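You operate a simulated robot arm through the tools that you are given. There is no shell and no other tool. Be economical: measure what you need, move in short steps, check, and stop when the job is done.

The job below is to be done with a simulated two-armed robot. You get a single attempt, and the scene is never put back.

JOB
Take the brass dish and put it on the test bench by the mill. Close the oven door. Take the black chain pin on the shelf of the grey side table and put it away on the top of the green bench. Take the drawer card with a yellow top and put it on top of the jar with a red lid. Shut the blue bench drawer. Close the drawer with an orange front. Put the bag marked "grain" from the top of the rigging bench on the drip plate under the tank spout and the bag marked "husk" on the shelf under the drying cabinet. Any order will do. Set down upright: drawer card with a yellow top.

It is judged by the outcome, as a careful person would: the job done as asked, and still so three seconds after it is handed in. It fails if anything else is knocked over, pushed out of place, dropped, spilled or broken. A push-on lid holds only when it is set on centred and level and pressed home; a screw cap is set on level and turned clockwise until tight.

ROBOT AND FRAMES
Two 7-joint arms with two-finger parallel grippers on one trunk, on a base that drives. Base frame: it is fixed to the floor where the robot stands at the start and does not move with it; the origin is under the middle of the robot, x ahead of it, y to its left, z up. Readings come in cm, degrees, newtons and seconds.
The left shoulder is at the start at [7, 17.7, 109.5], the right one opposite. Places, roughly: black chain pin (3x3x6 cm) [50, 360, 40]; blue bench drawer [60, 830, 70]; brass dish [75, 0, 25]; drawer card with a yellow top [50, 525, 100]; drawer with an orange front [-260, -430, 70]; drip plate under the tank spout (24x24 cm) [84, -648, 56]; jar with a red lid [50, 500, 100]; oven door [60, -30, 100]; shelf under the drying cabinet [90, 10, 30]; small brown bag, small green bag, small white bag [-250, -375, 100]; test bench by the mill [90, 250, 90]; top of the green bench [70, 520, 90]. Payload 3.43 kg a hand.
The tool frame of a hand sits at the grasp point between the pads (the TCP): z along the fingers, y along the line on which they close. The tips reach 3 cm beyond it. Largest opening 9.4 cm; finger width 2.8, thickness 1; the body of the gripper, 5 by 9.6 cm, starts 5.5 cm behind the TCP.
Orientation is that of the tool frame in the base frame, as a unit quaternion [x, y, z, w]. With the fingers straight down and closing along the base's y, the tool's x points along the base's -x, its y along +y and its z along -z.

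CONTROLS
- The arms move only by the tool step_arm. It takes "left_steps", "right_steps" or both (then of equal length, played together; a hand with none holds still); each is text: rows parted by semicolons, each of 7 numbers parted by spaces: the shift along the base's x, y, z in units of 300 mm (1.0 is 300 mm), then the turn, a rotation vector about the base's x, y, z in units of 60 degrees (1.0 is 60 degrees), then the gripper command, from -1 (shut) to 1 (fully open), values between in proportion. In form: x y z wx wy wz gripper; .... A call has 1 to 10 rows; each row is the pose to reach, as a shift and turn from the pose commanded when the call began. A call with a number of a shift or a turn outside -1 to 1 is refused whole. Rows are played at 5 a second. More than 5 cm and 8.6 degrees between two rows, or a gripper value outside its range, and nothing of the call is played. A pose out of reach is approached as far as the arm can. The call stops where the force on the tool passes 40 N (or 10 N more than at its start, if that is more) or the arm is blocked; 0.2 s more then pass. Each finger travels about 15.3 cm/s and halts on what it meets, pressing with about 45 N; the grip force reading is that of the motor and also rises with nothing between the fingers. The clock runs only during rows and for 0.2 s after the last one: add rows that repeat a pose to give the fingers time. The reply holds the time, the measured pose of the TCP, the force on the tool along the base axes, the opening and the grip force, in the units named above and with some noise, with the torque about the TCP (base axes, N m) and any sound that the robot's microphone picked up.
- Cameras (640 x 400 px; columns grow to the right, rows downward): "scene" is now at [13.05, -0.54, 139.64]; the picture's right is [-0.09, -1.00, 0.00], its down [-0.71, 0.06, -0.71] and it looks along [0.70, -0.06, -0.71] (base axes); focal length 286 px, centre (320, 200). "left" rides on the left gripper at [7.6, -1.4, -10.2] in its tool frame; the picture's right is [0.18, 0.98, 0.00], its down [-0.75, 0.14, -0.64] and it looks along [-0.63, 0.12, 0.77] (tool axes); focal length 243 px, centre (320, 200). "right" rides on the right gripper at [7.6, 1.4, -10.3] in its tool frame; the picture's right is [-0.18, 0.98, 0.00], its down [-0.75, -0.14, -0.64] and it looks along [-0.63, -0.12, 0.77] (tool axes); focal length 243 px, centre (320, 200).
- camera(camera): a new picture of that camera. The clock stands still meanwhile.
- slide_trunk(by): slides the trunk up (or, below 0, down) by that many cm; the arms and the scene camera ride with it, the base frame stays. It gives what a move gives, with no picture.
- base_move(legs): drives the robot by 1 to 6 legs, each [ahead, turn to the left] in cm and degrees, along the robot's own axes; the way and the turn of a leg run together, so that a leg with both is an arc; at most 150 cm and 180 degrees a leg. The arms and the cameras ride along, it lands a little off, and it stops where it bumps. It gives what a move gives.
- aim_head(pan, tilt): turns the head with the scene camera to pan (to the left, within 86 degrees either way) and tilt (down, from -29 to 69), counted from straight ahead of the robot. It gives what a move gives.
- measure_at(camera, pixels): for up to 12 pixels [column, row] of the newest picture of that camera ("zoom" is the newest enlarged one), the place [x, y, z] in the base frame of the surface seen there, good to about 0.3 cm. The clock stands still meanwhile.
- inspect(camera, box): a new picture of the part [left, top, right, bottom] of that camera's present view, enlarged. The clock stands still meanwhile.
- sign_off(): hands the job in; it is judged then, once.

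Keep the steps short. Do not move on a guess: measure, check each grasp and each placing, and mend mistakes. In all there are 131 turns and 142 pictures (those below and enlarged ones count). Leave the grippers open and the arms clear of the work at the hand-in unless told otherwise, and finish with a single line.

The tools are called as a command line: name --argument value ..., lists and objects as JSON in quotes. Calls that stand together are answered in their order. step_arm: Moves the arms, as the interface text tells. Its arguments: {"type":"object","properties":{"left_steps":{"type":"string"},"right_steps":{"type":"string"}},"required":[]} The other tools are called the same way: slide_trunk (by) slides the trunk up or down; base_move (legs) drives the base; aim_head (pan, tilt) turns the head that bears the scene camera; camera (camera) takes a picture; measure_at (camera, pixels) gives the place of the surface under pixels of a picture; inspect (camera, box) takes an enlarged picture of a part of a camera's view; sign_off () hands the job in.

At the start:

```text
time: 0.0
left_tool_pos: [52.88, 25.41, 116.97]
left_ee_rot: [0.0, 1.0, 0.0, -0.001]
left_ft_force: [1.0, -0.2, 0.0]
left_moment: [0.01, -0.03, 0.05]
left_finger_gap: 9.4
left_grasp_force: 0.0
right_tool_pos: [37.62, -19.87, 116.74]
right_ee_rot: [0.0, 1.0, 0.001, 0.001]
right_ft_force: [-0.2, -0.8, -0.8]
right_moment: [0.01, 0.02, 0.0]
right_finger_gap: 9.41
right_grasp_force: 0.1
trunk travel left (down, up): [-67.5, 16.5]
robot x, y, heading: [-0.46, -0.12, 0.1]
head pan, tilt: [-5.0, 45.1]
```

scene: 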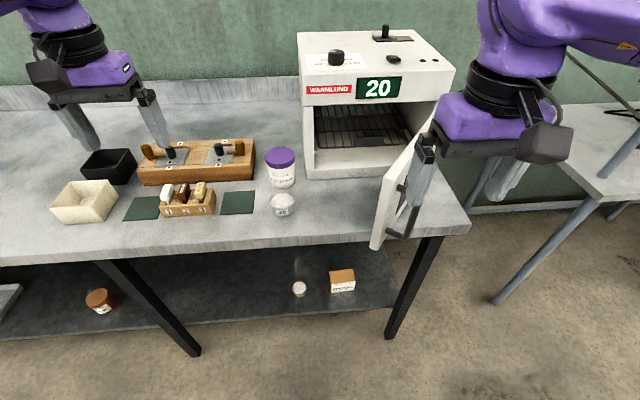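
right: 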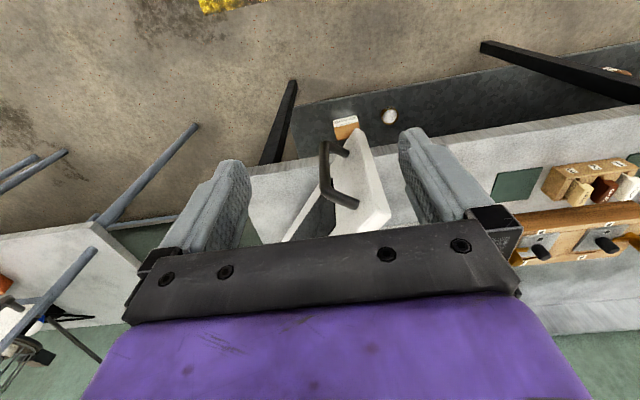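
left: 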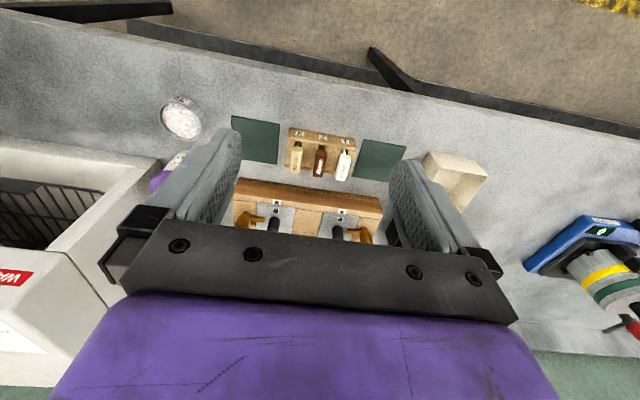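

I see the oven with its open door, and the lower shelf with small items. I'll enlarge the oven door and shelf and measure them.

inspect --camera "scene" --box '[240, 150, 480, 320]'

measure_at --camera "scene" --pixels '[[299, 289], [342, 280], [100, 300], [376, 245], [408, 150], [390, 233], [404, 205], [320, 168], [300, 172], [450, 225], [240, 290], [330, 90]]'

```text
2.35 times, centred on (360, 235) of scene
```

zoom: 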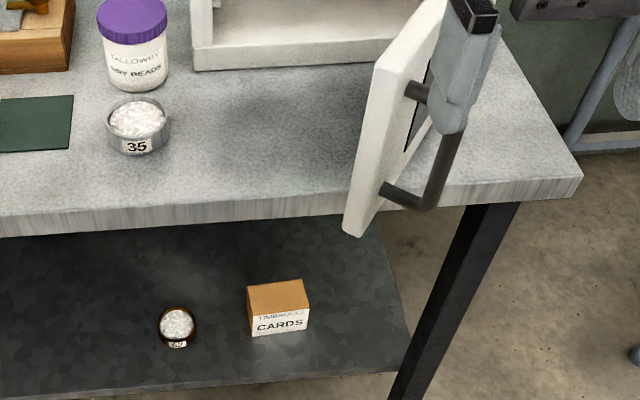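

```text
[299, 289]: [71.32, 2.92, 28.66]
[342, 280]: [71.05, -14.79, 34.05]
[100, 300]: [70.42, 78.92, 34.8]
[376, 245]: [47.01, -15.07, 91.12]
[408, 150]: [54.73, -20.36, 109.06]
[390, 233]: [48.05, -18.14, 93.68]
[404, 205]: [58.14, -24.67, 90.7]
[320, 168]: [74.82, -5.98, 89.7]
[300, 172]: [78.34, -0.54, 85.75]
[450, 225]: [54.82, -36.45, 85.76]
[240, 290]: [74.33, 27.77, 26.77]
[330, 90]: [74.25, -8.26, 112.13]
```

The right-hand view shows the door and its black handle around (335,180). I'll measure the door there and on the enlarged scene picture.

measure_at --camera "right" --pixels '[[323, 150], [328, 185], [356, 205], [340, 142], [355, 150], [375, 180], [362, 130], [390, 215], [315, 225], [290, 238]]'

measure_at --camera "zoom" --pixels '[[178, 320], [162, 325], [195, 325], [178, 309], [178, 334], [178, 344], [178, 350], [400, 370], [390, 190], [370, 90], [430, 15], [530, 180]]'

aim_head --pan -25 --tilt 40

camera --camera "scene"

```text
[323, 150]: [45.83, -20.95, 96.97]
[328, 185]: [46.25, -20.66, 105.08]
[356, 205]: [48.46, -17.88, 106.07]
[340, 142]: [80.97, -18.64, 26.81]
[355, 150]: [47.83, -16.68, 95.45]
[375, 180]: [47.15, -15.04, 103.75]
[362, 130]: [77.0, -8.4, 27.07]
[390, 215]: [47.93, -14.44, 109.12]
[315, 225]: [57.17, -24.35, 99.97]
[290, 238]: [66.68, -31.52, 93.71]
```

```text
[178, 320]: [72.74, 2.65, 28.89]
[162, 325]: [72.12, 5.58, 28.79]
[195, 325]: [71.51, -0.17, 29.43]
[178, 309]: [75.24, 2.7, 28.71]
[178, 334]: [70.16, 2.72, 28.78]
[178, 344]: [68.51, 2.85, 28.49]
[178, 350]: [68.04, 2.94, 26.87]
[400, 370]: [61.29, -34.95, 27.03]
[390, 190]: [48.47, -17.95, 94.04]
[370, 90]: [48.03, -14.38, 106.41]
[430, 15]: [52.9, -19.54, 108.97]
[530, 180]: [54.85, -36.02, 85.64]
```

```text
time: 0.8
left_tool_pos: [52.9, 25.35, 116.91]
left_ee_rot: [0.0, 1.0, 0.0, 0.0]
left_ft_force: [0.1, -0.1, 0.9]
left_moment: [0.06, 0.05, -0.04]
left_finger_gap: 9.39
left_grasp_force: 0.1
right_tool_pos: [37.54, -19.79, 116.8]
right_ee_rot: [-0.001, 1.0, 0.001, 0.0]
right_ft_force: [0.0, -1.1, 0.4]
right_moment: [-0.02, 0.03, 0.0]
right_finger_gap: 9.41
right_grasp_force: 0.0
trunk travel left (down, up): [-67.5, 16.5]
robot x, y, heading: [0.03, -0.26, -0.1]
head pan, tilt: [-25.0, 40.0]
```

```text
137 pictures are left
```

scene: 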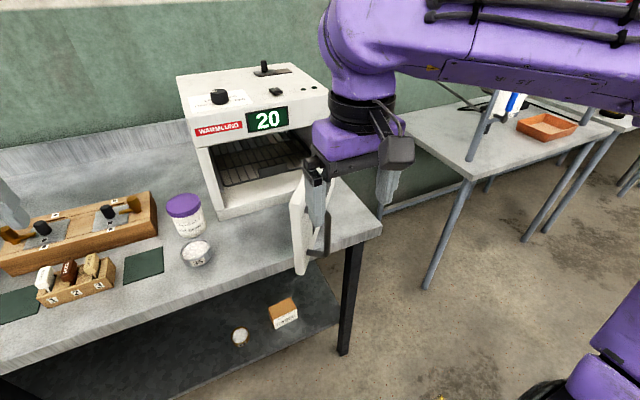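

The door's outer face runs from (47,-15) to about (75,-38), z 90 to 109. With the right gripper shut I'll move over the door, then lower to the outer side at (54,-31,101).

step_arm --right_steps "0.11 -0.075 0 0 0 0 -1;0.22 -0.15 0 0 0 0 -1;0.33 -0.225 0 0 0 0 -1;0.44 -0.3 0 0 0 0 -1;0.55 -0.373 0 0 0 0 -1;0.55 -0.373 -0.13 0 0 0 -1;0.55 -0.373 -0.26 0 0 0 -1;0.55 -0.373 -0.39 0 0 0 -1;0.55 -0.373 -0.52 0 0 0 -1"

camera --camera "scene"

```text
time: 2.8
left_tool_pos: [52.87, 25.49, 116.92]
left_ee_rot: [0.0, 1.0, 0.001, 0.0]
left_ft_force: [0.1, 0.0, -0.5]
left_moment: [0.0, 0.02, 0.03]
left_finger_gap: 9.39
left_grasp_force: 0.1
right_tool_pos: [53.87, -30.79, 101.08]
right_ee_rot: [-0.001, 1.0, 0.001, 0.0]
right_ft_force: [0.2, -0.7, -0.5]
right_moment: [0.0, 0.01, -0.01]
right_finger_gap: 0.01
right_grasp_force: 32.9
trunk travel left (down, up): [-67.5, 16.5]
robot x, y, heading: [0.19, -0.18, -0.1]
head pan, tilt: [-25.0, 40.0]
```

```text
136 pictures are left
```

scene: 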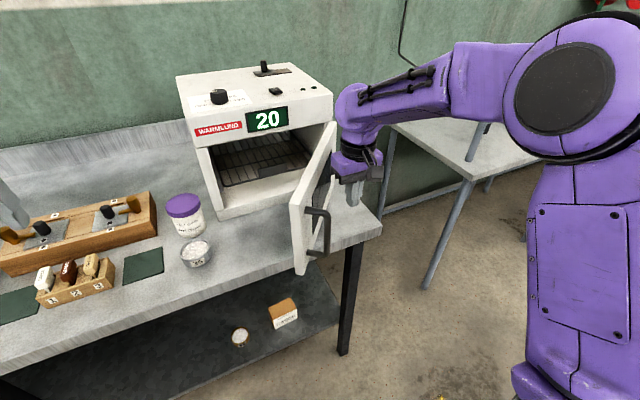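

The gripper is behind the door. Now I'll push it along an arc to close.

step_arm --right_steps "0.08 0.13 0 0 0 0 -1;0.167 0.25 0 0 0 0 -1;0.267 0.35 0 0 0 0 -1;0.37 0.417 0 0 0 0 -1;0.47 0.46 0 0 0 0 -1;0.56 0.48 0 0 0 0 -1;0.63 0.48 0 0 0 0 -1"

camera --camera "scene"

```text
time: 4.1
left_tool_pos: [52.8, 25.42, 117.07]
left_ee_rot: [0.001, 1.0, 0.0, 0.001]
left_ft_force: [-0.4, -0.7, -0.6]
left_moment: [0.0, 0.03, -0.04]
left_finger_gap: 9.44
left_grasp_force: 0.1
right_tool_pos: [67.44, -17.15, 100.14]
right_ee_rot: [-0.003, 1.0, -0.002, -0.016]
right_ft_force: [-22.9, -0.6, 3.3]
right_moment: [-0.05, -2.28, -0.37]
right_finger_gap: 0.01
right_grasp_force: 33.3
right hand out of reach, approached as far as the arm can: row 6
trunk travel left (down, up): [-67.5, 16.5]
robot x, y, heading: [-0.25, 0.1, 0.0]
head pan, tilt: [-25.0, 40.0]
stopped in row 6 (right hand): the force on the tool passed its limit at 142 N (the readings are from after the stop); the commanded pose is now the measured one
```

```text
135 pictures are left
```

scene: 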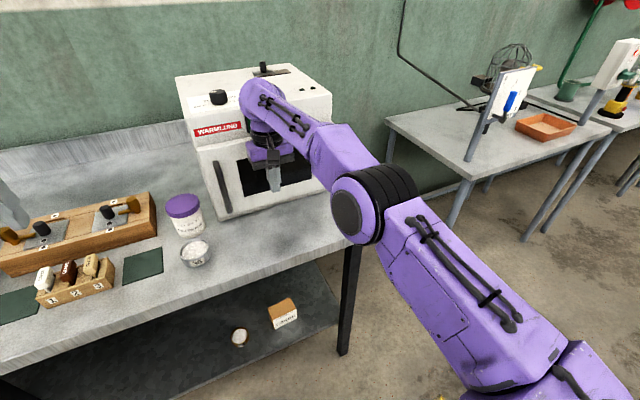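

The door looks closed. I'll back the hand off and inspect.

step_arm --right_steps "-0.13 0 0 0 0 0 -1;-0.26 -0.05 0.05 0 0 0 -1;-0.39 -0.1 0.1 0 0 0 -1;-0.5 -0.1 0.2 0 0 0 -1;-0.62 -0.1 0.3 0 0 0 0;-0.75 -0.1 0.4 0 0 0 1;-0.88 -0.1 0.5 0 0 0 1"

inspect --camera "scene" --box '[160, 60, 400, 240]'

measure_at --camera "zoom" --pixels '[[120, 300], [330, 330], [450, 260], [330, 240], [330, 150], [150, 270]]'

```text
time: 5.7
left_tool_pos: [52.92, 25.05, 117.11]
left_ee_rot: [0.001, 1.0, 0.001, 0.001]
left_ft_force: [-0.3, -1.0, 0.2]
left_moment: [0.03, -0.02, 0.0]
left_finger_gap: 9.41
left_grasp_force: 0.2
right_tool_pos: [41.05, -20.63, 115.17]
right_ee_rot: [-0.003, 1.0, -0.002, -0.015]
right_ft_force: [-1.0, -0.1, 0.2]
right_moment: [0.04, -0.05, 0.01]
right_finger_gap: 9.38
right_grasp_force: 0.0
trunk travel left (down, up): [-67.5, 16.5]
robot x, y, heading: [-0.0, 0.33, -0.2]
head pan, tilt: [-25.0, 40.0]
```

```text
2.22 times, centred on (280, 150) of scene
```

zoom: 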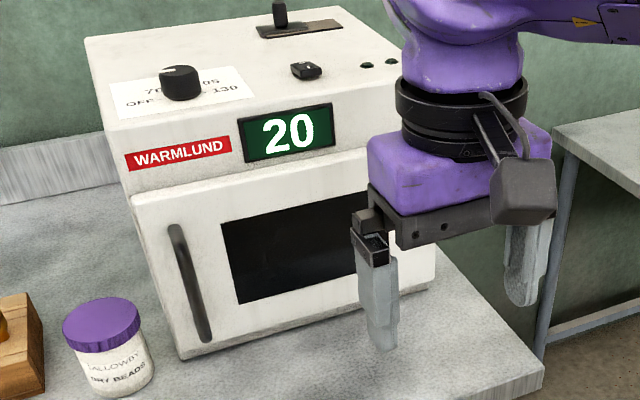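

```text
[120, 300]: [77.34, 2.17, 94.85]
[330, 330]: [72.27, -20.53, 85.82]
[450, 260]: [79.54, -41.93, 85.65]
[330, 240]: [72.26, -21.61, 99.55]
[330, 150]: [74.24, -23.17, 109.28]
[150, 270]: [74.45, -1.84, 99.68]
```

I'll check that the door face is flat in line with the oven, then back away, lower the trunk and look at the shelf with the dish.

measure_at --camera "zoom" --pixels '[[150, 215], [205, 210], [200, 190], [345, 175], [230, 330], [415, 275]]'

base_move --legs '[[-45, 0]]'

slide_trunk --by -60

aim_head --pan 0 --tilt 25

camera --camera "scene"

```text
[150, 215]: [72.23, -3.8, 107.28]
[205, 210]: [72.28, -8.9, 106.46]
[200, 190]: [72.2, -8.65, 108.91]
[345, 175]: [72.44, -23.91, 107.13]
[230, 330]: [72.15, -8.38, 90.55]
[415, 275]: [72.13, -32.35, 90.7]
```

```text
time: 8.4
left_tool_pos: [7.74, 25.75, 116.95]
left_ee_rot: [-0.005, 1.0, -0.001, 0.0]
left_ft_force: [-0.5, -0.1, 0.1]
left_moment: [-0.01, -0.03, -0.04]
left_finger_gap: 9.42
left_grasp_force: 0.0
right_tool_pos: [-3.52, -19.92, 114.97]
right_ee_rot: [-0.008, 1.0, -0.002, -0.016]
right_ft_force: [0.3, -0.3, -0.1]
right_moment: [-0.01, -0.03, 0.01]
right_finger_gap: 9.37
right_grasp_force: 0.1
trunk travel left (down, up): [-67.5, 16.5]
robot x, y, heading: [-45.34, -0.12, 0.6]
head pan, tilt: [-25.0, 40.0]
```

```text
refused: -60 is not a number from -40 to 40
```

```text
time: 9.3
left_tool_pos: [7.75, 25.64, 117.01]
left_ee_rot: [-0.006, 1.0, 0.0, 0.0]
left_ft_force: [-0.2, -0.4, -0.6]
left_moment: [-0.02, 0.02, 0.05]
left_finger_gap: 9.41
left_grasp_force: 0.0
right_tool_pos: [-3.48, -19.94, 114.93]
right_ee_rot: [-0.008, 1.0, -0.002, -0.017]
right_ft_force: [0.8, -0.6, 0.0]
right_moment: [0.01, -0.01, 0.0]
right_finger_gap: 9.42
right_grasp_force: 0.0
trunk travel left (down, up): [-67.5, 16.5]
robot x, y, heading: [-45.28, -0.14, 0.5]
head pan, tilt: [0.0, 25.0]
```

```text
133 pictures are left
```

scene: 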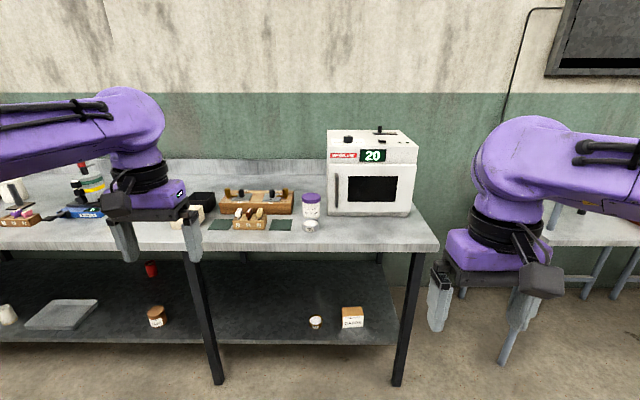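

The door face is uniform at x 72.2, so it is closed. Now I'll lower the trunk in two slides and look at the shelf.

slide_trunk --by -40

slide_trunk --by -20

camera --camera "scene"

inspect --camera "scene" --box '[280, 180, 400, 260]'

```text
time: 13.1
left_tool_pos: [7.71, 25.81, 76.9]
left_ee_rot: [-0.005, 1.0, 0.0, 0.0]
left_ft_force: [0.3, 0.2, 0.8]
left_moment: [0.07, -0.01, 0.01]
left_finger_gap: 9.39
left_grasp_force: 0.1
right_tool_pos: [-3.51, -19.93, 74.99]
right_ee_rot: [-0.008, 1.0, -0.002, -0.017]
right_ft_force: [0.3, -0.5, -0.5]
right_moment: [0.0, -0.01, -0.02]
right_finger_gap: 9.38
right_grasp_force: 0.1
trunk travel left (down, up): [-27.5, 56.5]
robot x, y, heading: [-45.09, -0.08, 0.5]
head pan, tilt: [0.0, 25.0]
```

```text
time: 15.3
left_tool_pos: [7.76, 25.74, 56.93]
left_ee_rot: [-0.006, 1.0, -0.001, 0.0]
left_ft_force: [-0.9, 0.6, -0.1]
left_moment: [0.02, 0.0, 0.02]
left_finger_gap: 9.37
left_grasp_force: 0.1
right_tool_pos: [-3.56, -19.98, 55.1]
right_ee_rot: [-0.008, 1.0, -0.002, -0.017]
right_ft_force: [-0.6, 0.1, 0.2]
right_moment: [0.0, -0.01, 0.02]
right_finger_gap: 9.41
right_grasp_force: 0.0
trunk travel left (down, up): [-7.5, 76.5]
robot x, y, heading: [-44.57, -0.3, 0.4]
head pan, tilt: [0.0, 25.0]
```

```text
132 pictures are left
```

scene: 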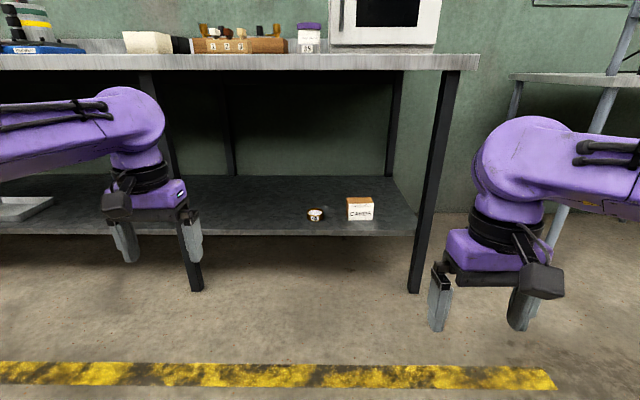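

```text
5.00 times, centred on (340, 220) of scene
```

zoom: 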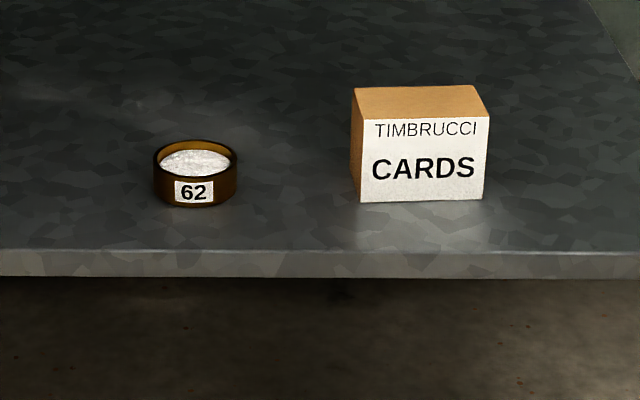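

measure_at --camera "zoom" --pixels '[[195, 165], [154, 165], [236, 165], [195, 145], [195, 178], [195, 203], [195, 215], [195, 252], [355, 195], [353, 95], [195, 270]]'

measure_at --camera "scene" --pixels '[[168, 150], [190, 250], [440, 130], [420, 270], [320, 62], [320, 68], [230, 120], [390, 120], [220, 225]]'

```text
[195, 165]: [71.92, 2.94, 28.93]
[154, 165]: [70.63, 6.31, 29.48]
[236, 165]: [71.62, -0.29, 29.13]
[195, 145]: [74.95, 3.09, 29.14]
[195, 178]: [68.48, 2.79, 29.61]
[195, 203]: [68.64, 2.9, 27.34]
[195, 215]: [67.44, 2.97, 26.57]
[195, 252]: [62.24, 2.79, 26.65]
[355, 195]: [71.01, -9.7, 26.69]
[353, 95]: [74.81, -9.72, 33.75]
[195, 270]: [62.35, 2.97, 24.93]
```

```text
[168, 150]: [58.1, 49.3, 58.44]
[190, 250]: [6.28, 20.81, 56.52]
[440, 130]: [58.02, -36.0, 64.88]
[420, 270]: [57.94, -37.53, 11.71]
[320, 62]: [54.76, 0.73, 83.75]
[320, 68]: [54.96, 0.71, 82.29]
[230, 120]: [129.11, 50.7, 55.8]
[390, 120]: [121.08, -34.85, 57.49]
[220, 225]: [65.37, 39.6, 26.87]
```

The dish is centred at about (71.8, 3.0), is 6.6 cm wide and reaches z 29.6. I'll lower the trunk 7 cm, bring the left hand to y 3 and tuck the right hand back.

slide_trunk --by -7

step_arm --left_steps "0 -0.15 -0.07 0 0 0 1;0 -0.3 -0.14 0 0 0 1;0 -0.45 -0.2 0 0 0 1;0 -0.6 -0.27 0 0 0 1;0 -0.757 -0.33 0 0 0 1;0 -0.757 -0.38 0 0 0 1" --right_steps "-0.1 -0.04 0 0 0 0 1;-0.2 -0.08 0 0 0 0 1;-0.3 -0.12 0 0 0 0 1;-0.4 -0.16 0 0 0 0 1;-0.5 -0.2 0 0 0 0 1;-0.5 -0.2 0 0 0 0 1"

camera --camera "scene"

```text
time: 16.4
left_tool_pos: [7.74, 25.79, 49.97]
left_ee_rot: [-0.006, 1.0, 0.0, -0.001]
left_ft_force: [-0.5, -0.5, 0.0]
left_moment: [-0.02, 0.01, -0.03]
left_finger_gap: 9.41
left_grasp_force: 0.1
right_tool_pos: [-3.51, -20.03, 48.08]
right_ee_rot: [-0.008, 1.0, -0.002, -0.016]
right_ft_force: [0.1, 0.6, -0.3]
right_moment: [0.0, 0.0, 0.0]
right_finger_gap: 9.38
right_grasp_force: 0.2
trunk travel left (down, up): [-0.5, 83.5]
robot x, y, heading: [-45.25, -0.46, 0.5]
head pan, tilt: [0.0, 25.0]
```

```text
refused: row 5 steps farther than a row can; nothing moved
```

```text
130 pictures are left
```

scene: 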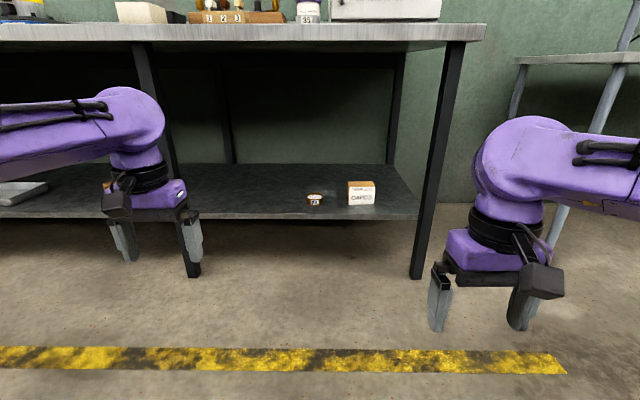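

One row was a bit too long, so I'll resend with smaller rows.

step_arm --left_steps "0 -0.13 -0.06 0 0 0 1;0 -0.26 -0.12 0 0 0 1;0 -0.39 -0.18 0 0 0 1;0 -0.52 -0.24 0 0 0 1;0 -0.65 -0.3 0 0 0 1;0 -0.757 -0.38 0 0 0 1;0 -0.757 -0.38 0 0 0 1" --right_steps "-0.1 -0.04 0 0 0 0 1;-0.2 -0.08 0 0 0 0 1;-0.3 -0.12 0 0 0 0 1;-0.4 -0.16 0 0 0 0 1;-0.5 -0.2 0 0 0 0 1;-0.5 -0.2 0 0 0 0 1;-0.5 -0.2 0 0 0 0 1"

base_move --legs '[[35, 0]]'

camera --camera "scene"

```text
time: 18.0
left_tool_pos: [7.88, 2.94, 38.46]
left_ee_rot: [-0.005, 1.0, 0.0, 0.0]
left_ft_force: [0.4, -1.1, -0.1]
left_moment: [-0.02, 0.03, -0.02]
left_finger_gap: 9.41
left_grasp_force: 0.1
right_tool_pos: [-18.48, -26.12, 47.89]
right_ee_rot: [-0.008, 1.0, -0.002, -0.017]
right_ft_force: [0.1, -0.1, -0.2]
right_moment: [0.0, 0.01, -0.02]
right_finger_gap: 9.4
right_grasp_force: 0.1
trunk travel left (down, up): [-0.5, 83.5]
robot x, y, heading: [-44.91, -0.09, 0.2]
head pan, tilt: [0.0, 25.0]
```

```text
time: 20.3
left_tool_pos: [43.01, 2.82, 38.51]
left_ee_rot: [-0.001, 1.0, -0.001, 0.0]
left_ft_force: [-0.5, -0.2, 0.5]
left_moment: [0.01, 0.01, -0.01]
left_finger_gap: 9.39
left_grasp_force: 0.2
right_tool_pos: [16.34, -26.02, 48.0]
right_ee_rot: [-0.004, 1.0, -0.001, -0.015]
right_ft_force: [0.3, 0.3, -0.3]
right_moment: [-0.02, -0.04, 0.01]
right_finger_gap: 9.4
right_grasp_force: 0.0
trunk travel left (down, up): [-0.5, 83.5]
robot x, y, heading: [-9.77, -0.07, -0.1]
head pan, tilt: [0.0, 25.0]
```

```text
129 pictures are left
```

scene: 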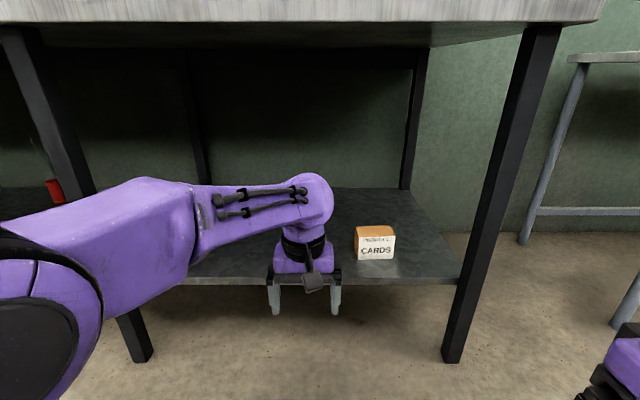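

The left hand is in front of the shelf. I'll measure the elbow's place before driving farther in between the legs.

measure_at --camera "scene" --pixels '[[190, 190], [195, 225], [150, 190], [60, 230], [315, 180], [10, 225], [75, 180]]'

camera --camera "left"

```text
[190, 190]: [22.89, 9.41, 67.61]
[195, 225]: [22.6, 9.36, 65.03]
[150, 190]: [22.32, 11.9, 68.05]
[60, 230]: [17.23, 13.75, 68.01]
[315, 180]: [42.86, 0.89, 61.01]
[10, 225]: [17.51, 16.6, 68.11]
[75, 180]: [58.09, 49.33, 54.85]
```

```text
128 pictures are left
```

left: 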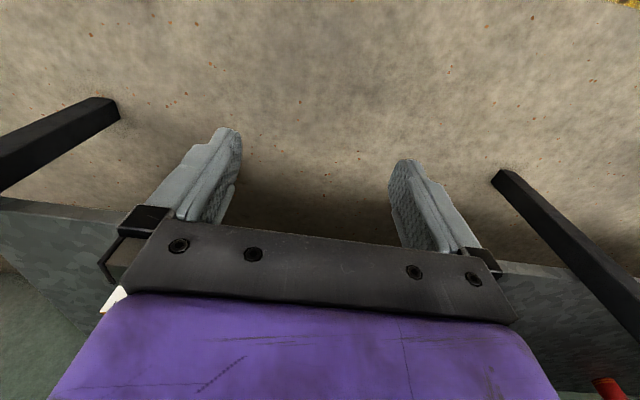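

The elbow is at z 68, below the bench underside and clear of the legs. Driving 28 cm on, above the dish.

base_move --legs '[[28.5, 0]]'

camera --camera "left"

camera --camera "scene"

```text
time: 22.2
left_tool_pos: [71.75, 2.76, 38.55]
left_ee_rot: [-0.001, 1.0, -0.001, 0.0]
left_ft_force: [-0.2, 0.7, -0.5]
left_moment: [-0.01, 0.0, 0.01]
left_finger_gap: 9.39
left_grasp_force: 0.0
right_tool_pos: [45.21, -25.89, 47.94]
right_ee_rot: [-0.004, 1.0, -0.001, -0.016]
right_ft_force: [-0.7, 0.4, 0.9]
right_moment: [0.0, 0.0, 0.02]
right_finger_gap: 9.39
right_grasp_force: 0.1
trunk travel left (down, up): [-0.5, 83.5]
robot x, y, heading: [19.05, 0.01, -0.0]
head pan, tilt: [0.0, 25.0]
```

```text
127 pictures are left
```

left: 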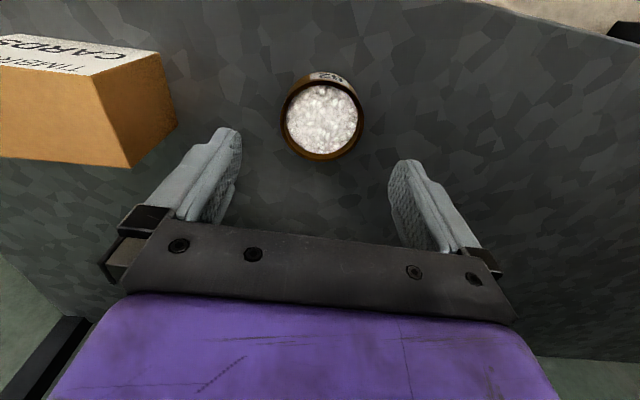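

```text
126 pictures are left
```

scene: 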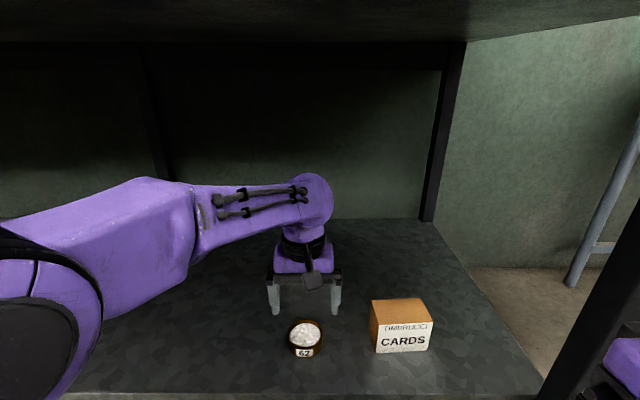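

I'll measure the dish in the hand's view at (322,120) to check alignment.

measure_at --camera "left" --pixels '[[322, 120], [283, 120], [363, 120], [322, 155], [322, 82]]'

measure_at --camera "scene" --pixels '[[305, 335], [288, 335], [323, 335], [305, 320], [305, 347]]'

```text
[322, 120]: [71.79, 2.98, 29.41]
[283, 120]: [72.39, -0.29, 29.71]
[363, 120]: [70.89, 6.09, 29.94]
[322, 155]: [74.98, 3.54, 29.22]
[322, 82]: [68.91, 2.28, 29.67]
```

```text
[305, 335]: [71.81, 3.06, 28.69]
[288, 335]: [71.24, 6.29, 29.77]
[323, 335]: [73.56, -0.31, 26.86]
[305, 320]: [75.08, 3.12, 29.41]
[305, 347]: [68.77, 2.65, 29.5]
```

The dish centre is (71.85, 2.95), nearly under the TCP. I'll lower to z 30.1 and close.

step_arm --left_steps "0.003 0.007 -0.14 0 0 0 1;0.003 0.007 -0.28 0 0 0 1;0.003 0.007 -0.28 0 0 0 0.6;0.003 0.007 -0.28 0 0 0 0.4;0.003 0.007 -0.28 0 0 0 0.2;0.003 0.007 -0.28 0 0 0 -0.5;0.003 0.007 -0.28 0 0 0 -1;0.003 0.007 -0.28 0 0 0 -1"

camera --camera "left"

```text
time: 24.1
left_tool_pos: [71.86, 2.95, 30.35]
left_ee_rot: [-0.001, 1.0, 0.0, 0.001]
left_ft_force: [2.7, 1.1, 6.0]
left_moment: [0.02, -0.26, 0.04]
left_finger_gap: 6.73
left_grasp_force: 44.8
right_tool_pos: [45.16, -25.87, 47.99]
right_ee_rot: [-0.004, 1.0, -0.002, -0.017]
right_ft_force: [-0.5, -0.4, -0.4]
right_moment: [-0.03, -0.03, -0.04]
right_finger_gap: 9.42
right_grasp_force: 0.0
trunk travel left (down, up): [-0.5, 83.5]
robot x, y, heading: [18.9, 0.23, 0.1]
head pan, tilt: [0.0, 25.0]
```

```text
125 pictures are left
```

left: 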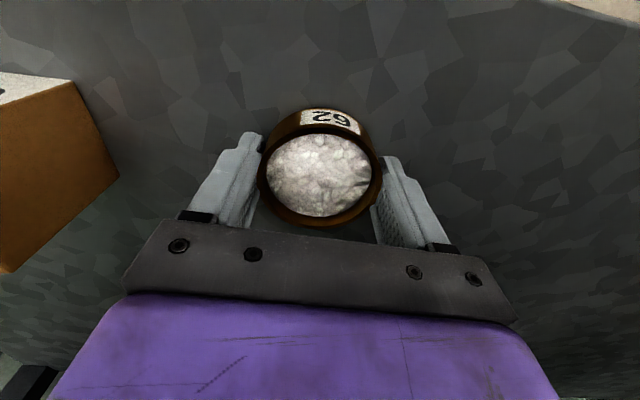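

The dish is gripped with a 6.73 cm gap. I'll lift 9 cm, back out 65 cm and look.

step_arm --left_steps "0 0 0.07 0 0 0 -1;0 0 0.15 0 0 0 -1;0 0 0.23 0 0 0 -1;0 0 0.3 0 0 0 -1;0 0 0.3 0 0 0 -1"

base_move --legs '[[-70, 0]]'

aim_head --pan 70 --tilt 15

slide_trunk --by 40

slide_trunk --by 30

camera --camera "scene"

camera --camera "left"

```text
time: 25.2
left_tool_pos: [71.79, 2.79, 39.1]
left_ee_rot: [-0.001, 1.0, 0.001, 0.0]
left_ft_force: [-0.7, -0.7, -0.9]
left_moment: [0.01, -0.03, 0.02]
left_finger_gap: 6.73
left_grasp_force: 44.7
right_tool_pos: [45.09, -25.97, 47.9]
right_ee_rot: [-0.004, 1.0, -0.003, -0.016]
right_ft_force: [0.3, 0.6, -0.1]
right_moment: [0.0, 0.03, 0.03]
right_finger_gap: 9.38
right_grasp_force: 0.0
trunk travel left (down, up): [-0.5, 83.5]
robot x, y, heading: [19.12, -0.08, 0.1]
head pan, tilt: [0.0, 25.0]
```

```text
time: 29.1
left_tool_pos: [0.73, 2.72, 39.04]
left_ee_rot: [0.001, 1.0, 0.0, -0.001]
left_ft_force: [-0.2, 0.8, -1.3]
left_moment: [0.01, -0.02, 0.03]
left_finger_gap: 6.76
left_grasp_force: 44.9
right_tool_pos: [-25.96, -25.88, 47.88]
right_ee_rot: [-0.002, 1.0, -0.001, -0.016]
right_ft_force: [0.1, -0.4, -1.1]
right_moment: [0.01, 0.02, 0.01]
right_finger_gap: 9.38
right_grasp_force: 0.0
trunk travel left (down, up): [-0.5, 83.5]
robot x, y, heading: [-52.14, 0.17, -0.3]
head pan, tilt: [0.0, 25.0]
```

```text
time: 30.6
left_tool_pos: [0.74, 2.48, 39.06]
left_ee_rot: [0.002, 1.0, 0.001, 0.0]
left_ft_force: [0.6, 0.3, -0.8]
left_moment: [0.02, -0.02, 0.0]
left_finger_gap: 6.72
left_grasp_force: 45.3
right_tool_pos: [-26.1, -25.99, 47.79]
right_ee_rot: [-0.002, 1.0, -0.002, -0.017]
right_ft_force: [1.0, 0.6, -0.2]
right_moment: [-0.01, 0.03, -0.04]
right_finger_gap: 9.43
right_grasp_force: 0.0
trunk travel left (down, up): [-0.5, 83.5]
robot x, y, heading: [-52.28, 0.08, -0.2]
head pan, tilt: [70.0, 15.0]
```

```text
time: 34.4
left_tool_pos: [0.76, 2.56, 79.02]
left_ee_rot: [0.002, 1.0, 0.001, 0.001]
left_ft_force: [0.1, -0.4, -1.0]
left_moment: [-0.02, -0.03, -0.01]
left_finger_gap: 6.74
left_grasp_force: 45.5
right_tool_pos: [-26.05, -26.04, 87.79]
right_ee_rot: [-0.001, 1.0, -0.003, -0.016]
right_ft_force: [-0.2, 0.3, 0.5]
right_moment: [-0.04, -0.01, 0.02]
right_finger_gap: 9.39
right_grasp_force: 0.0
trunk travel left (down, up): [-40.5, 43.5]
robot x, y, heading: [-52.39, 0.19, -0.3]
head pan, tilt: [70.0, 15.0]
```

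```text
time: 37.4
left_tool_pos: [0.74, 2.58, 109.04]
left_ee_rot: [0.001, 1.0, 0.0, -0.001]
left_ft_force: [0.4, 0.4, -0.4]
left_moment: [0.02, -0.02, -0.02]
left_finger_gap: 6.69
left_grasp_force: 44.9
right_tool_pos: [-25.97, -26.13, 117.85]
right_ee_rot: [-0.002, 1.0, -0.002, -0.016]
right_ft_force: [-0.9, 0.9, 0.5]
right_moment: [0.02, 0.0, -0.03]
right_finger_gap: 9.43
right_grasp_force: 0.1
trunk travel left (down, up): [-70.5, 13.5]
robot x, y, heading: [-52.14, -0.03, -0.4]
head pan, tilt: [70.0, 15.0]
```

```text
124 pictures are left
```

scene: 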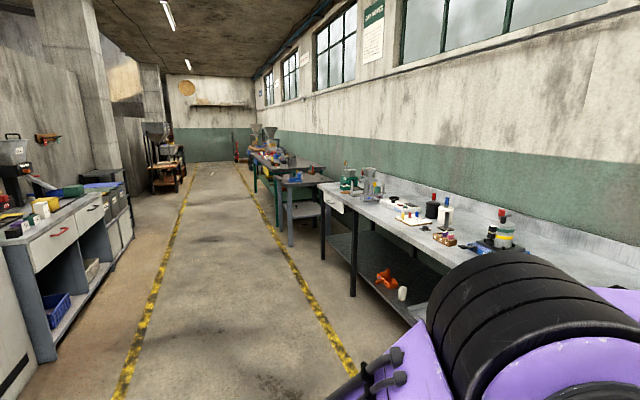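

```text
123 pictures are left
```

left: 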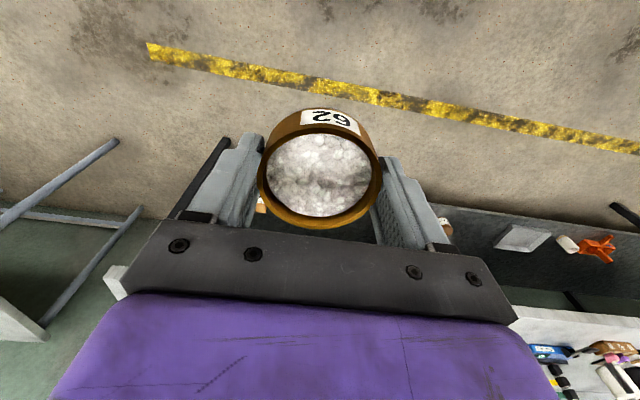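

The dish is held level. I'll turn left, drive 245 cm along the aisle and face the bench again at y≈245.

base_move --legs '[[0, 90], [125, 0], [120, 0], [0, -90]]'

aim_head --pan 0 --tilt 25

camera --camera "scene"

```text
time: 57.0
left_tool_pos: [5.34, 249.06, 109.14]
left_ee_rot: [0.005, 1.0, 0.0, 0.0]
left_ft_force: [0.5, -0.5, -1.5]
left_moment: [0.02, -0.01, -0.03]
left_finger_gap: 6.69
left_grasp_force: 45.1
right_tool_pos: [-21.78, 220.75, 117.72]
right_ee_rot: [0.004, 1.0, -0.002, -0.017]
right_ft_force: [0.8, 0.3, -0.7]
right_moment: [-0.03, 0.03, 0.02]
right_finger_gap: 9.38
right_grasp_force: 0.1
trunk travel left (down, up): [-70.5, 13.5]
robot x, y, heading: [-47.42, 247.18, -0.9]
head pan, tilt: [70.0, 15.0]
```

```text
time: 58.5
left_tool_pos: [5.23, 249.07, 109.01]
left_ee_rot: [0.006, 1.0, 0.001, 0.0]
left_ft_force: [-0.9, 0.2, 0.1]
left_moment: [-0.02, -0.04, -0.03]
left_finger_gap: 6.73
left_grasp_force: 44.7
right_tool_pos: [-21.84, 220.81, 117.86]
right_ee_rot: [0.004, 1.0, -0.001, -0.016]
right_ft_force: [0.5, 0.5, -0.7]
right_moment: [0.02, -0.01, -0.02]
right_finger_gap: 9.4
right_grasp_force: 0.0
trunk travel left (down, up): [-70.5, 13.5]
robot x, y, heading: [-47.5, 247.22, -0.6]
head pan, tilt: [0.0, 25.0]
```

```text
122 pictures are left
```

scene: 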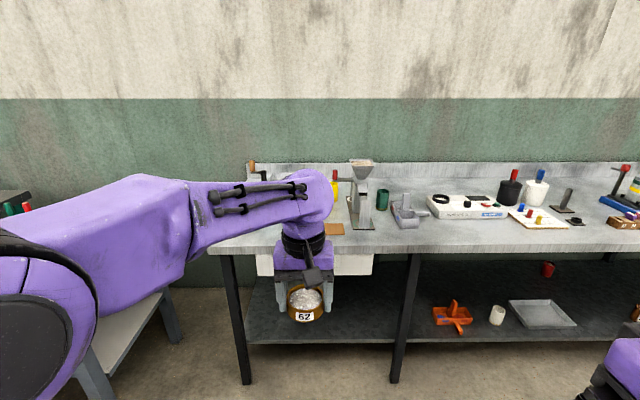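

I see the mill (funnel at (362,190)) on the bench. I'll measure the bench surface around it.

measure_at --camera "scene" --pixels '[[240, 238], [345, 238], [362, 225], [335, 230], [382, 205], [408, 222], [440, 235], [380, 245], [335, 200], [215, 245], [260, 200], [370, 265]]'

inspect --camera "scene" --box '[200, 140, 460, 290]'

```text
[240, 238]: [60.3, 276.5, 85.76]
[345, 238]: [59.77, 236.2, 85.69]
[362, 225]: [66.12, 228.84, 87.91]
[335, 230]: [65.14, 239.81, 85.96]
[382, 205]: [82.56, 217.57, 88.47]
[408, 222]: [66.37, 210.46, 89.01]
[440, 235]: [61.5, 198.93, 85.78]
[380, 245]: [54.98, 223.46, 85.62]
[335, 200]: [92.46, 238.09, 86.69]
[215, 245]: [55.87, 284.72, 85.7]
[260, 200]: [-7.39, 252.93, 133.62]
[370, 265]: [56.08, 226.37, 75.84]
```

```text
2.46 times, centred on (330, 215) of scene
```

zoom: 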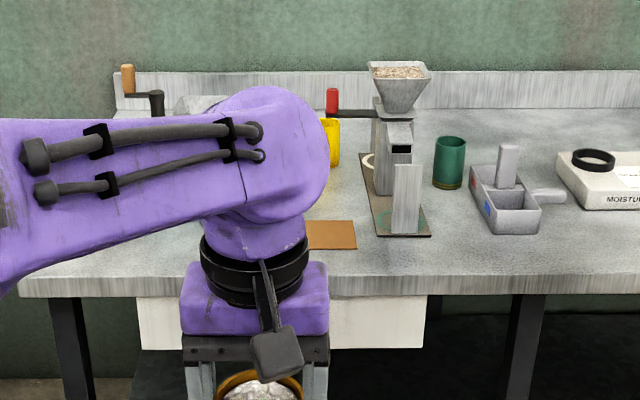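

The arm hides part of the bench; the wrist camera looks forward, so I'll take its picture.

camera --camera "left"

camera --camera "right"

```text
120 pictures are left
```

left: 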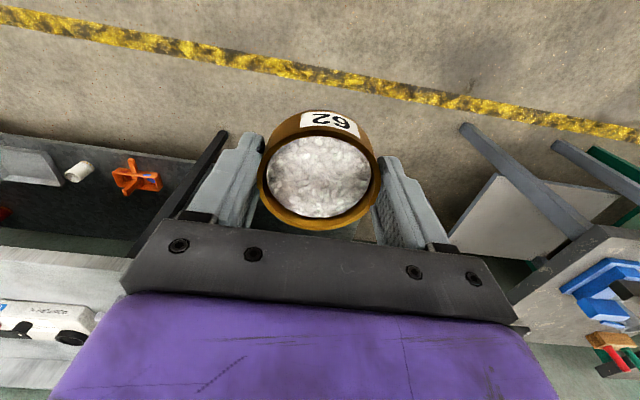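

```text
119 pictures are left
```

right: 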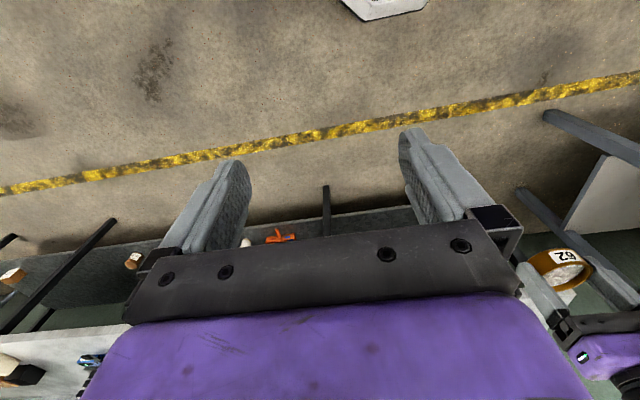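

I'll turn the robot 28° left and pan the head back to see the bench unobstructed.

base_move --legs '[[0, 30]]'

aim_head --pan -32 --tilt 25

camera --camera "scene"

inspect --camera "scene" --box '[180, 140, 420, 290]'

```text
time: 60.3
left_tool_pos: [-2.85, 275.22, 109.21]
left_ee_rot: [-0.253, 0.967, 0.0, 0.001]
left_ft_force: [0.3, 0.0, -0.5]
left_moment: [-0.02, -0.02, 0.02]
left_finger_gap: 6.74
left_grasp_force: 44.6
right_tool_pos: [-12.11, 237.16, 117.86]
right_ee_rot: [-0.255, 0.967, -0.005, -0.015]
right_ft_force: [-0.5, -0.8, 0.2]
right_moment: [-0.01, 0.01, 0.01]
right_finger_gap: 9.42
right_grasp_force: 0.0
trunk travel left (down, up): [-70.5, 13.5]
robot x, y, heading: [-47.48, 247.13, 29.5]
head pan, tilt: [0.0, 25.0]
```

```text
time: 61.3
left_tool_pos: [-2.72, 275.3, 109.12]
left_ee_rot: [-0.253, 0.967, 0.0, 0.0]
left_ft_force: [-0.5, -0.3, -0.9]
left_moment: [-0.02, 0.01, 0.0]
left_finger_gap: 6.72
left_grasp_force: 45.2
right_tool_pos: [-12.14, 237.24, 117.91]
right_ee_rot: [-0.256, 0.966, -0.006, -0.016]
right_ft_force: [-0.1, 0.9, -0.3]
right_moment: [0.0, 0.04, -0.01]
right_finger_gap: 9.4
right_grasp_force: 0.1
trunk travel left (down, up): [-70.5, 13.5]
robot x, y, heading: [-47.83, 247.55, 29.2]
head pan, tilt: [-32.0, 25.0]
```

```text
118 pictures are left
```

scene: 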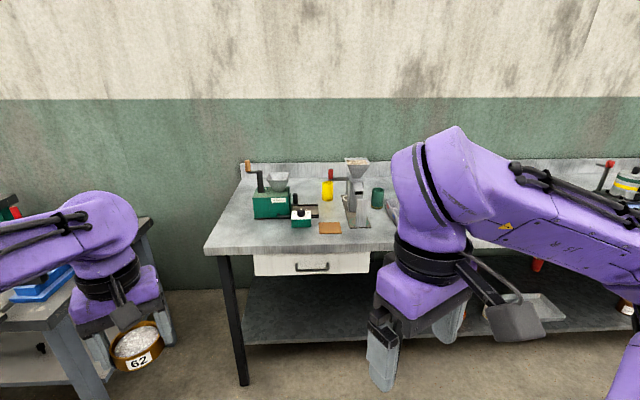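

```text
2.67 times, centred on (300, 215) of scene
```

zoom: 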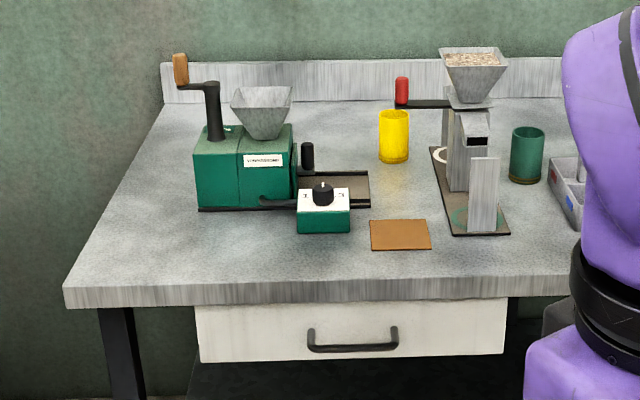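

The green mill stands at the bench's left; free surface in front of it. I'll measure the free area.

measure_at --camera "zoom" --pixels '[[240, 250], [200, 205], [300, 230], [350, 230], [375, 245], [160, 250], [240, 285], [430, 245], [140, 200], [270, 200], [400, 220]]'

```text
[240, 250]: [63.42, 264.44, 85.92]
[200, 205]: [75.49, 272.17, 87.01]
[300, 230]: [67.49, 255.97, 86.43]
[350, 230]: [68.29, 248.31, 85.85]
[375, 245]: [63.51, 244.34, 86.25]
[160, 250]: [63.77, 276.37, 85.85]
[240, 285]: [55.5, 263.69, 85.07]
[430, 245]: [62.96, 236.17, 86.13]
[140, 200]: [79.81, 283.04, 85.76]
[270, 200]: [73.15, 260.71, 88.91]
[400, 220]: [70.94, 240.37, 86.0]
```

I'll place the dish at (63, 268), in front of the mill. I drive 37 cm on this heading, turn back 29°, then 24 cm forward.

base_move --legs '[[37, 0], [0, -29.2], [24, 0]]'

aim_head --pan 0 --tilt 40

camera --camera "scene"

```text
time: 66.5
left_tool_pos: [61.18, 267.21, 109.19]
left_ee_rot: [0.003, 1.0, -0.001, 0.0]
left_ft_force: [-0.7, -0.1, -1.5]
left_moment: [0.03, 0.02, -0.03]
left_finger_gap: 6.72
left_grasp_force: 44.4
right_tool_pos: [34.22, 238.72, 117.95]
right_ee_rot: [0.001, 1.0, -0.002, -0.017]
right_ft_force: [0.3, 0.1, -0.2]
right_moment: [-0.02, 0.02, 0.0]
right_finger_gap: 9.41
right_grasp_force: 0.1
trunk travel left (down, up): [-70.5, 13.5]
robot x, y, heading: [8.16, 265.07, -0.3]
head pan, tilt: [-32.0, 25.0]
```

```text
time: 67.5
left_tool_pos: [61.28, 267.28, 109.24]
left_ee_rot: [0.003, 1.0, 0.001, 0.0]
left_ft_force: [-0.8, -0.5, -0.8]
left_moment: [0.06, 0.02, -0.02]
left_finger_gap: 6.73
left_grasp_force: 44.7
right_tool_pos: [34.3, 238.75, 117.96]
right_ee_rot: [0.001, 1.0, -0.002, -0.016]
right_ft_force: [0.7, 0.0, -0.3]
right_moment: [0.01, 0.02, 0.02]
right_finger_gap: 9.4
right_grasp_force: 0.1
trunk travel left (down, up): [-70.5, 13.5]
robot x, y, heading: [8.31, 264.92, -0.4]
head pan, tilt: [0.0, 40.0]
```

```text
116 pictures are left
```

scene: 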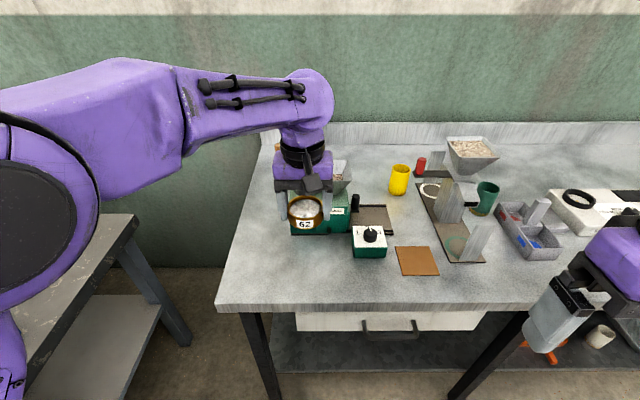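

The hand is over the free spot. I'll lower 19.2 cm.

step_arm --left_steps "0 0 -0.13 0 0 0 -1;0 0 -0.26 0 0 0 -1;0 0 -0.39 0 0 0 -1;0 0 -0.52 0 0 0 -1;0 0 -0.6 0 0 0 -1;0 0 -0.63 0 0 0 -1;0 0 -0.64 0 0 0 -1;0 0 -0.64 0 0 0 -1"

inspect --camera "scene" --box '[220, 180, 400, 300]'

```text
time: 69.3
left_tool_pos: [61.28, 267.36, 89.87]
left_ee_rot: [0.002, 1.0, -0.001, -0.001]
left_ft_force: [0.1, 0.0, -0.4]
left_moment: [0.02, 0.0, 0.01]
left_finger_gap: 6.71
left_grasp_force: 45.5
right_tool_pos: [34.49, 238.73, 117.87]
right_ee_rot: [0.0, 1.0, -0.002, -0.016]
right_ft_force: [-0.6, -0.7, 0.4]
right_moment: [-0.02, 0.03, 0.04]
right_finger_gap: 9.38
right_grasp_force: 0.1
trunk travel left (down, up): [-70.5, 13.5]
robot x, y, heading: [8.57, 265.26, -0.7]
head pan, tilt: [0.0, 40.0]
```

```text
3.33 times, centred on (310, 240) of scene
```

zoom: 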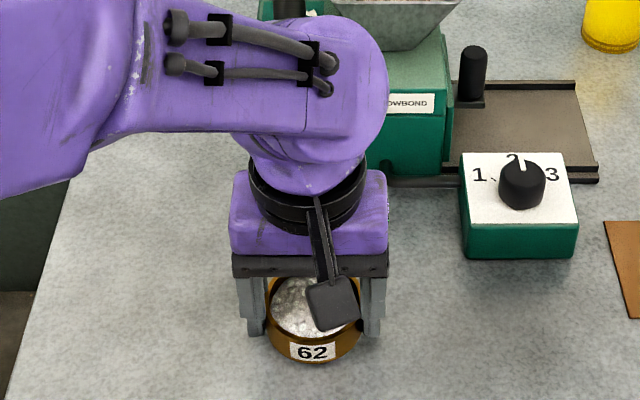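

Not touching yet. I'll lower by small steps until the force rises.

step_arm --left_steps "0 0 -0.008 0 0 0 -1;0 0 -0.014 0 0 0 -1;0 0 -0.02 0 0 0 -1;0 0 -0.02 0 0 0 -1"

```text
time: 70.3
left_tool_pos: [61.29, 267.33, 89.29]
left_ee_rot: [0.003, 1.0, 0.0, 0.001]
left_ft_force: [0.5, 0.7, -0.6]
left_moment: [0.01, 0.03, -0.01]
left_finger_gap: 6.72
left_grasp_force: 44.5
right_tool_pos: [34.24, 238.74, 117.85]
right_ee_rot: [-0.001, 1.0, -0.002, -0.017]
right_ft_force: [0.2, 0.6, -0.3]
right_moment: [-0.01, -0.01, 0.01]
right_finger_gap: 9.39
right_grasp_force: 0.0
trunk travel left (down, up): [-70.5, 13.5]
robot x, y, heading: [8.34, 265.32, -0.7]
head pan, tilt: [0.0, 40.0]
```

step_arm --left_steps "0 0 -0.005 0 0 0 -1;0 0 -0.01 0 0 0 -1;0 0 -0.015 0 0 0 -1;0 0 -0.015 0 0 0 -1"

inspect --camera "scene" --box '[250, 230, 370, 310]'

```text
time: 71.3
left_tool_pos: [61.05, 267.36, 89.09]
left_ee_rot: [0.003, 1.0, 0.0, 0.004]
left_ft_force: [4.0, 3.8, 25.9]
left_moment: [0.33, 0.1, -0.04]
left_finger_gap: 6.72
left_grasp_force: 45.0
right_tool_pos: [34.1, 238.77, 118.01]
right_ee_rot: [0.0, 1.0, -0.001, -0.016]
right_ft_force: [0.7, -0.5, 0.0]
right_moment: [-0.02, -0.03, 0.02]
right_finger_gap: 9.4
right_grasp_force: 0.0
trunk travel left (down, up): [-70.5, 13.5]
robot x, y, heading: [8.59, 265.01, -0.4]
head pan, tilt: [0.0, 40.0]
```

```text
5.00 times, centred on (310, 270) of scene
```

zoom: 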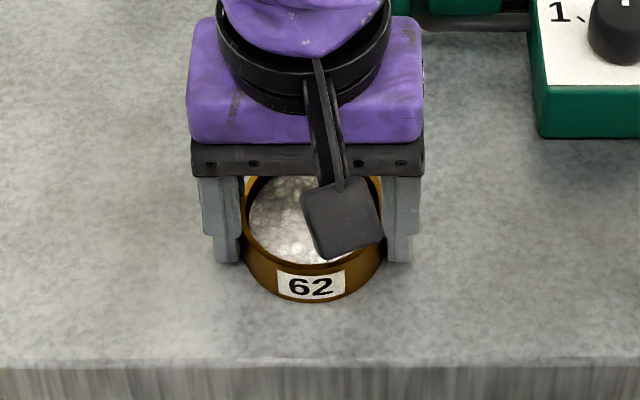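

Contact at 26 N. I'll ease up slightly, open and lift 20 cm.

step_arm --left_steps "0 0 0.005 0 0 0 -1;0 0 0.005 0 0 0 0.5;0 0 0.005 0 0 0 0.8;0 0 0.005 0 0 0 1;0 0 0.1 0 0 0 1;0 0 0.25 0 0 0 1;0 0 0.4 0 0 0 1;0 0 0.55 0 0 0 1;0 0 0.7 0 0 0 1"

inspect --camera "scene" --box '[220, 160, 460, 310]'

```text
time: 73.3
left_tool_pos: [61.08, 267.14, 109.86]
left_ee_rot: [0.003, 1.0, 0.0, 0.0]
left_ft_force: [-0.2, 0.2, 0.5]
left_moment: [0.02, -0.01, 0.01]
left_finger_gap: 9.39
left_grasp_force: 0.0
right_tool_pos: [34.38, 238.68, 117.98]
right_ee_rot: [0.0, 1.0, -0.002, -0.017]
right_ft_force: [0.1, 0.3, -0.4]
right_moment: [-0.01, -0.04, 0.0]
right_finger_gap: 9.39
right_grasp_force: 0.1
trunk travel left (down, up): [-70.5, 13.5]
robot x, y, heading: [8.54, 264.76, -0.3]
head pan, tilt: [0.0, 40.0]
```

```text
2.67 times, centred on (340, 235) of scene
```

zoom: 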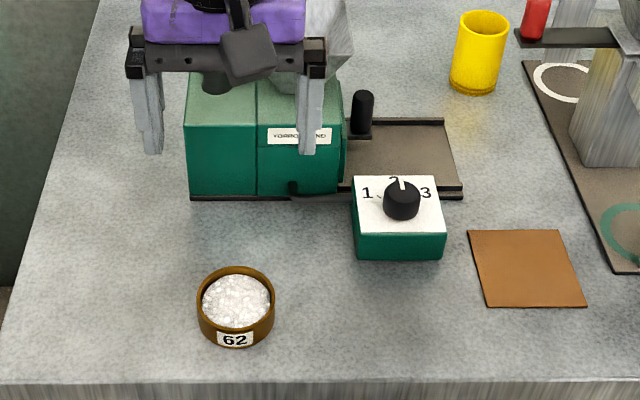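

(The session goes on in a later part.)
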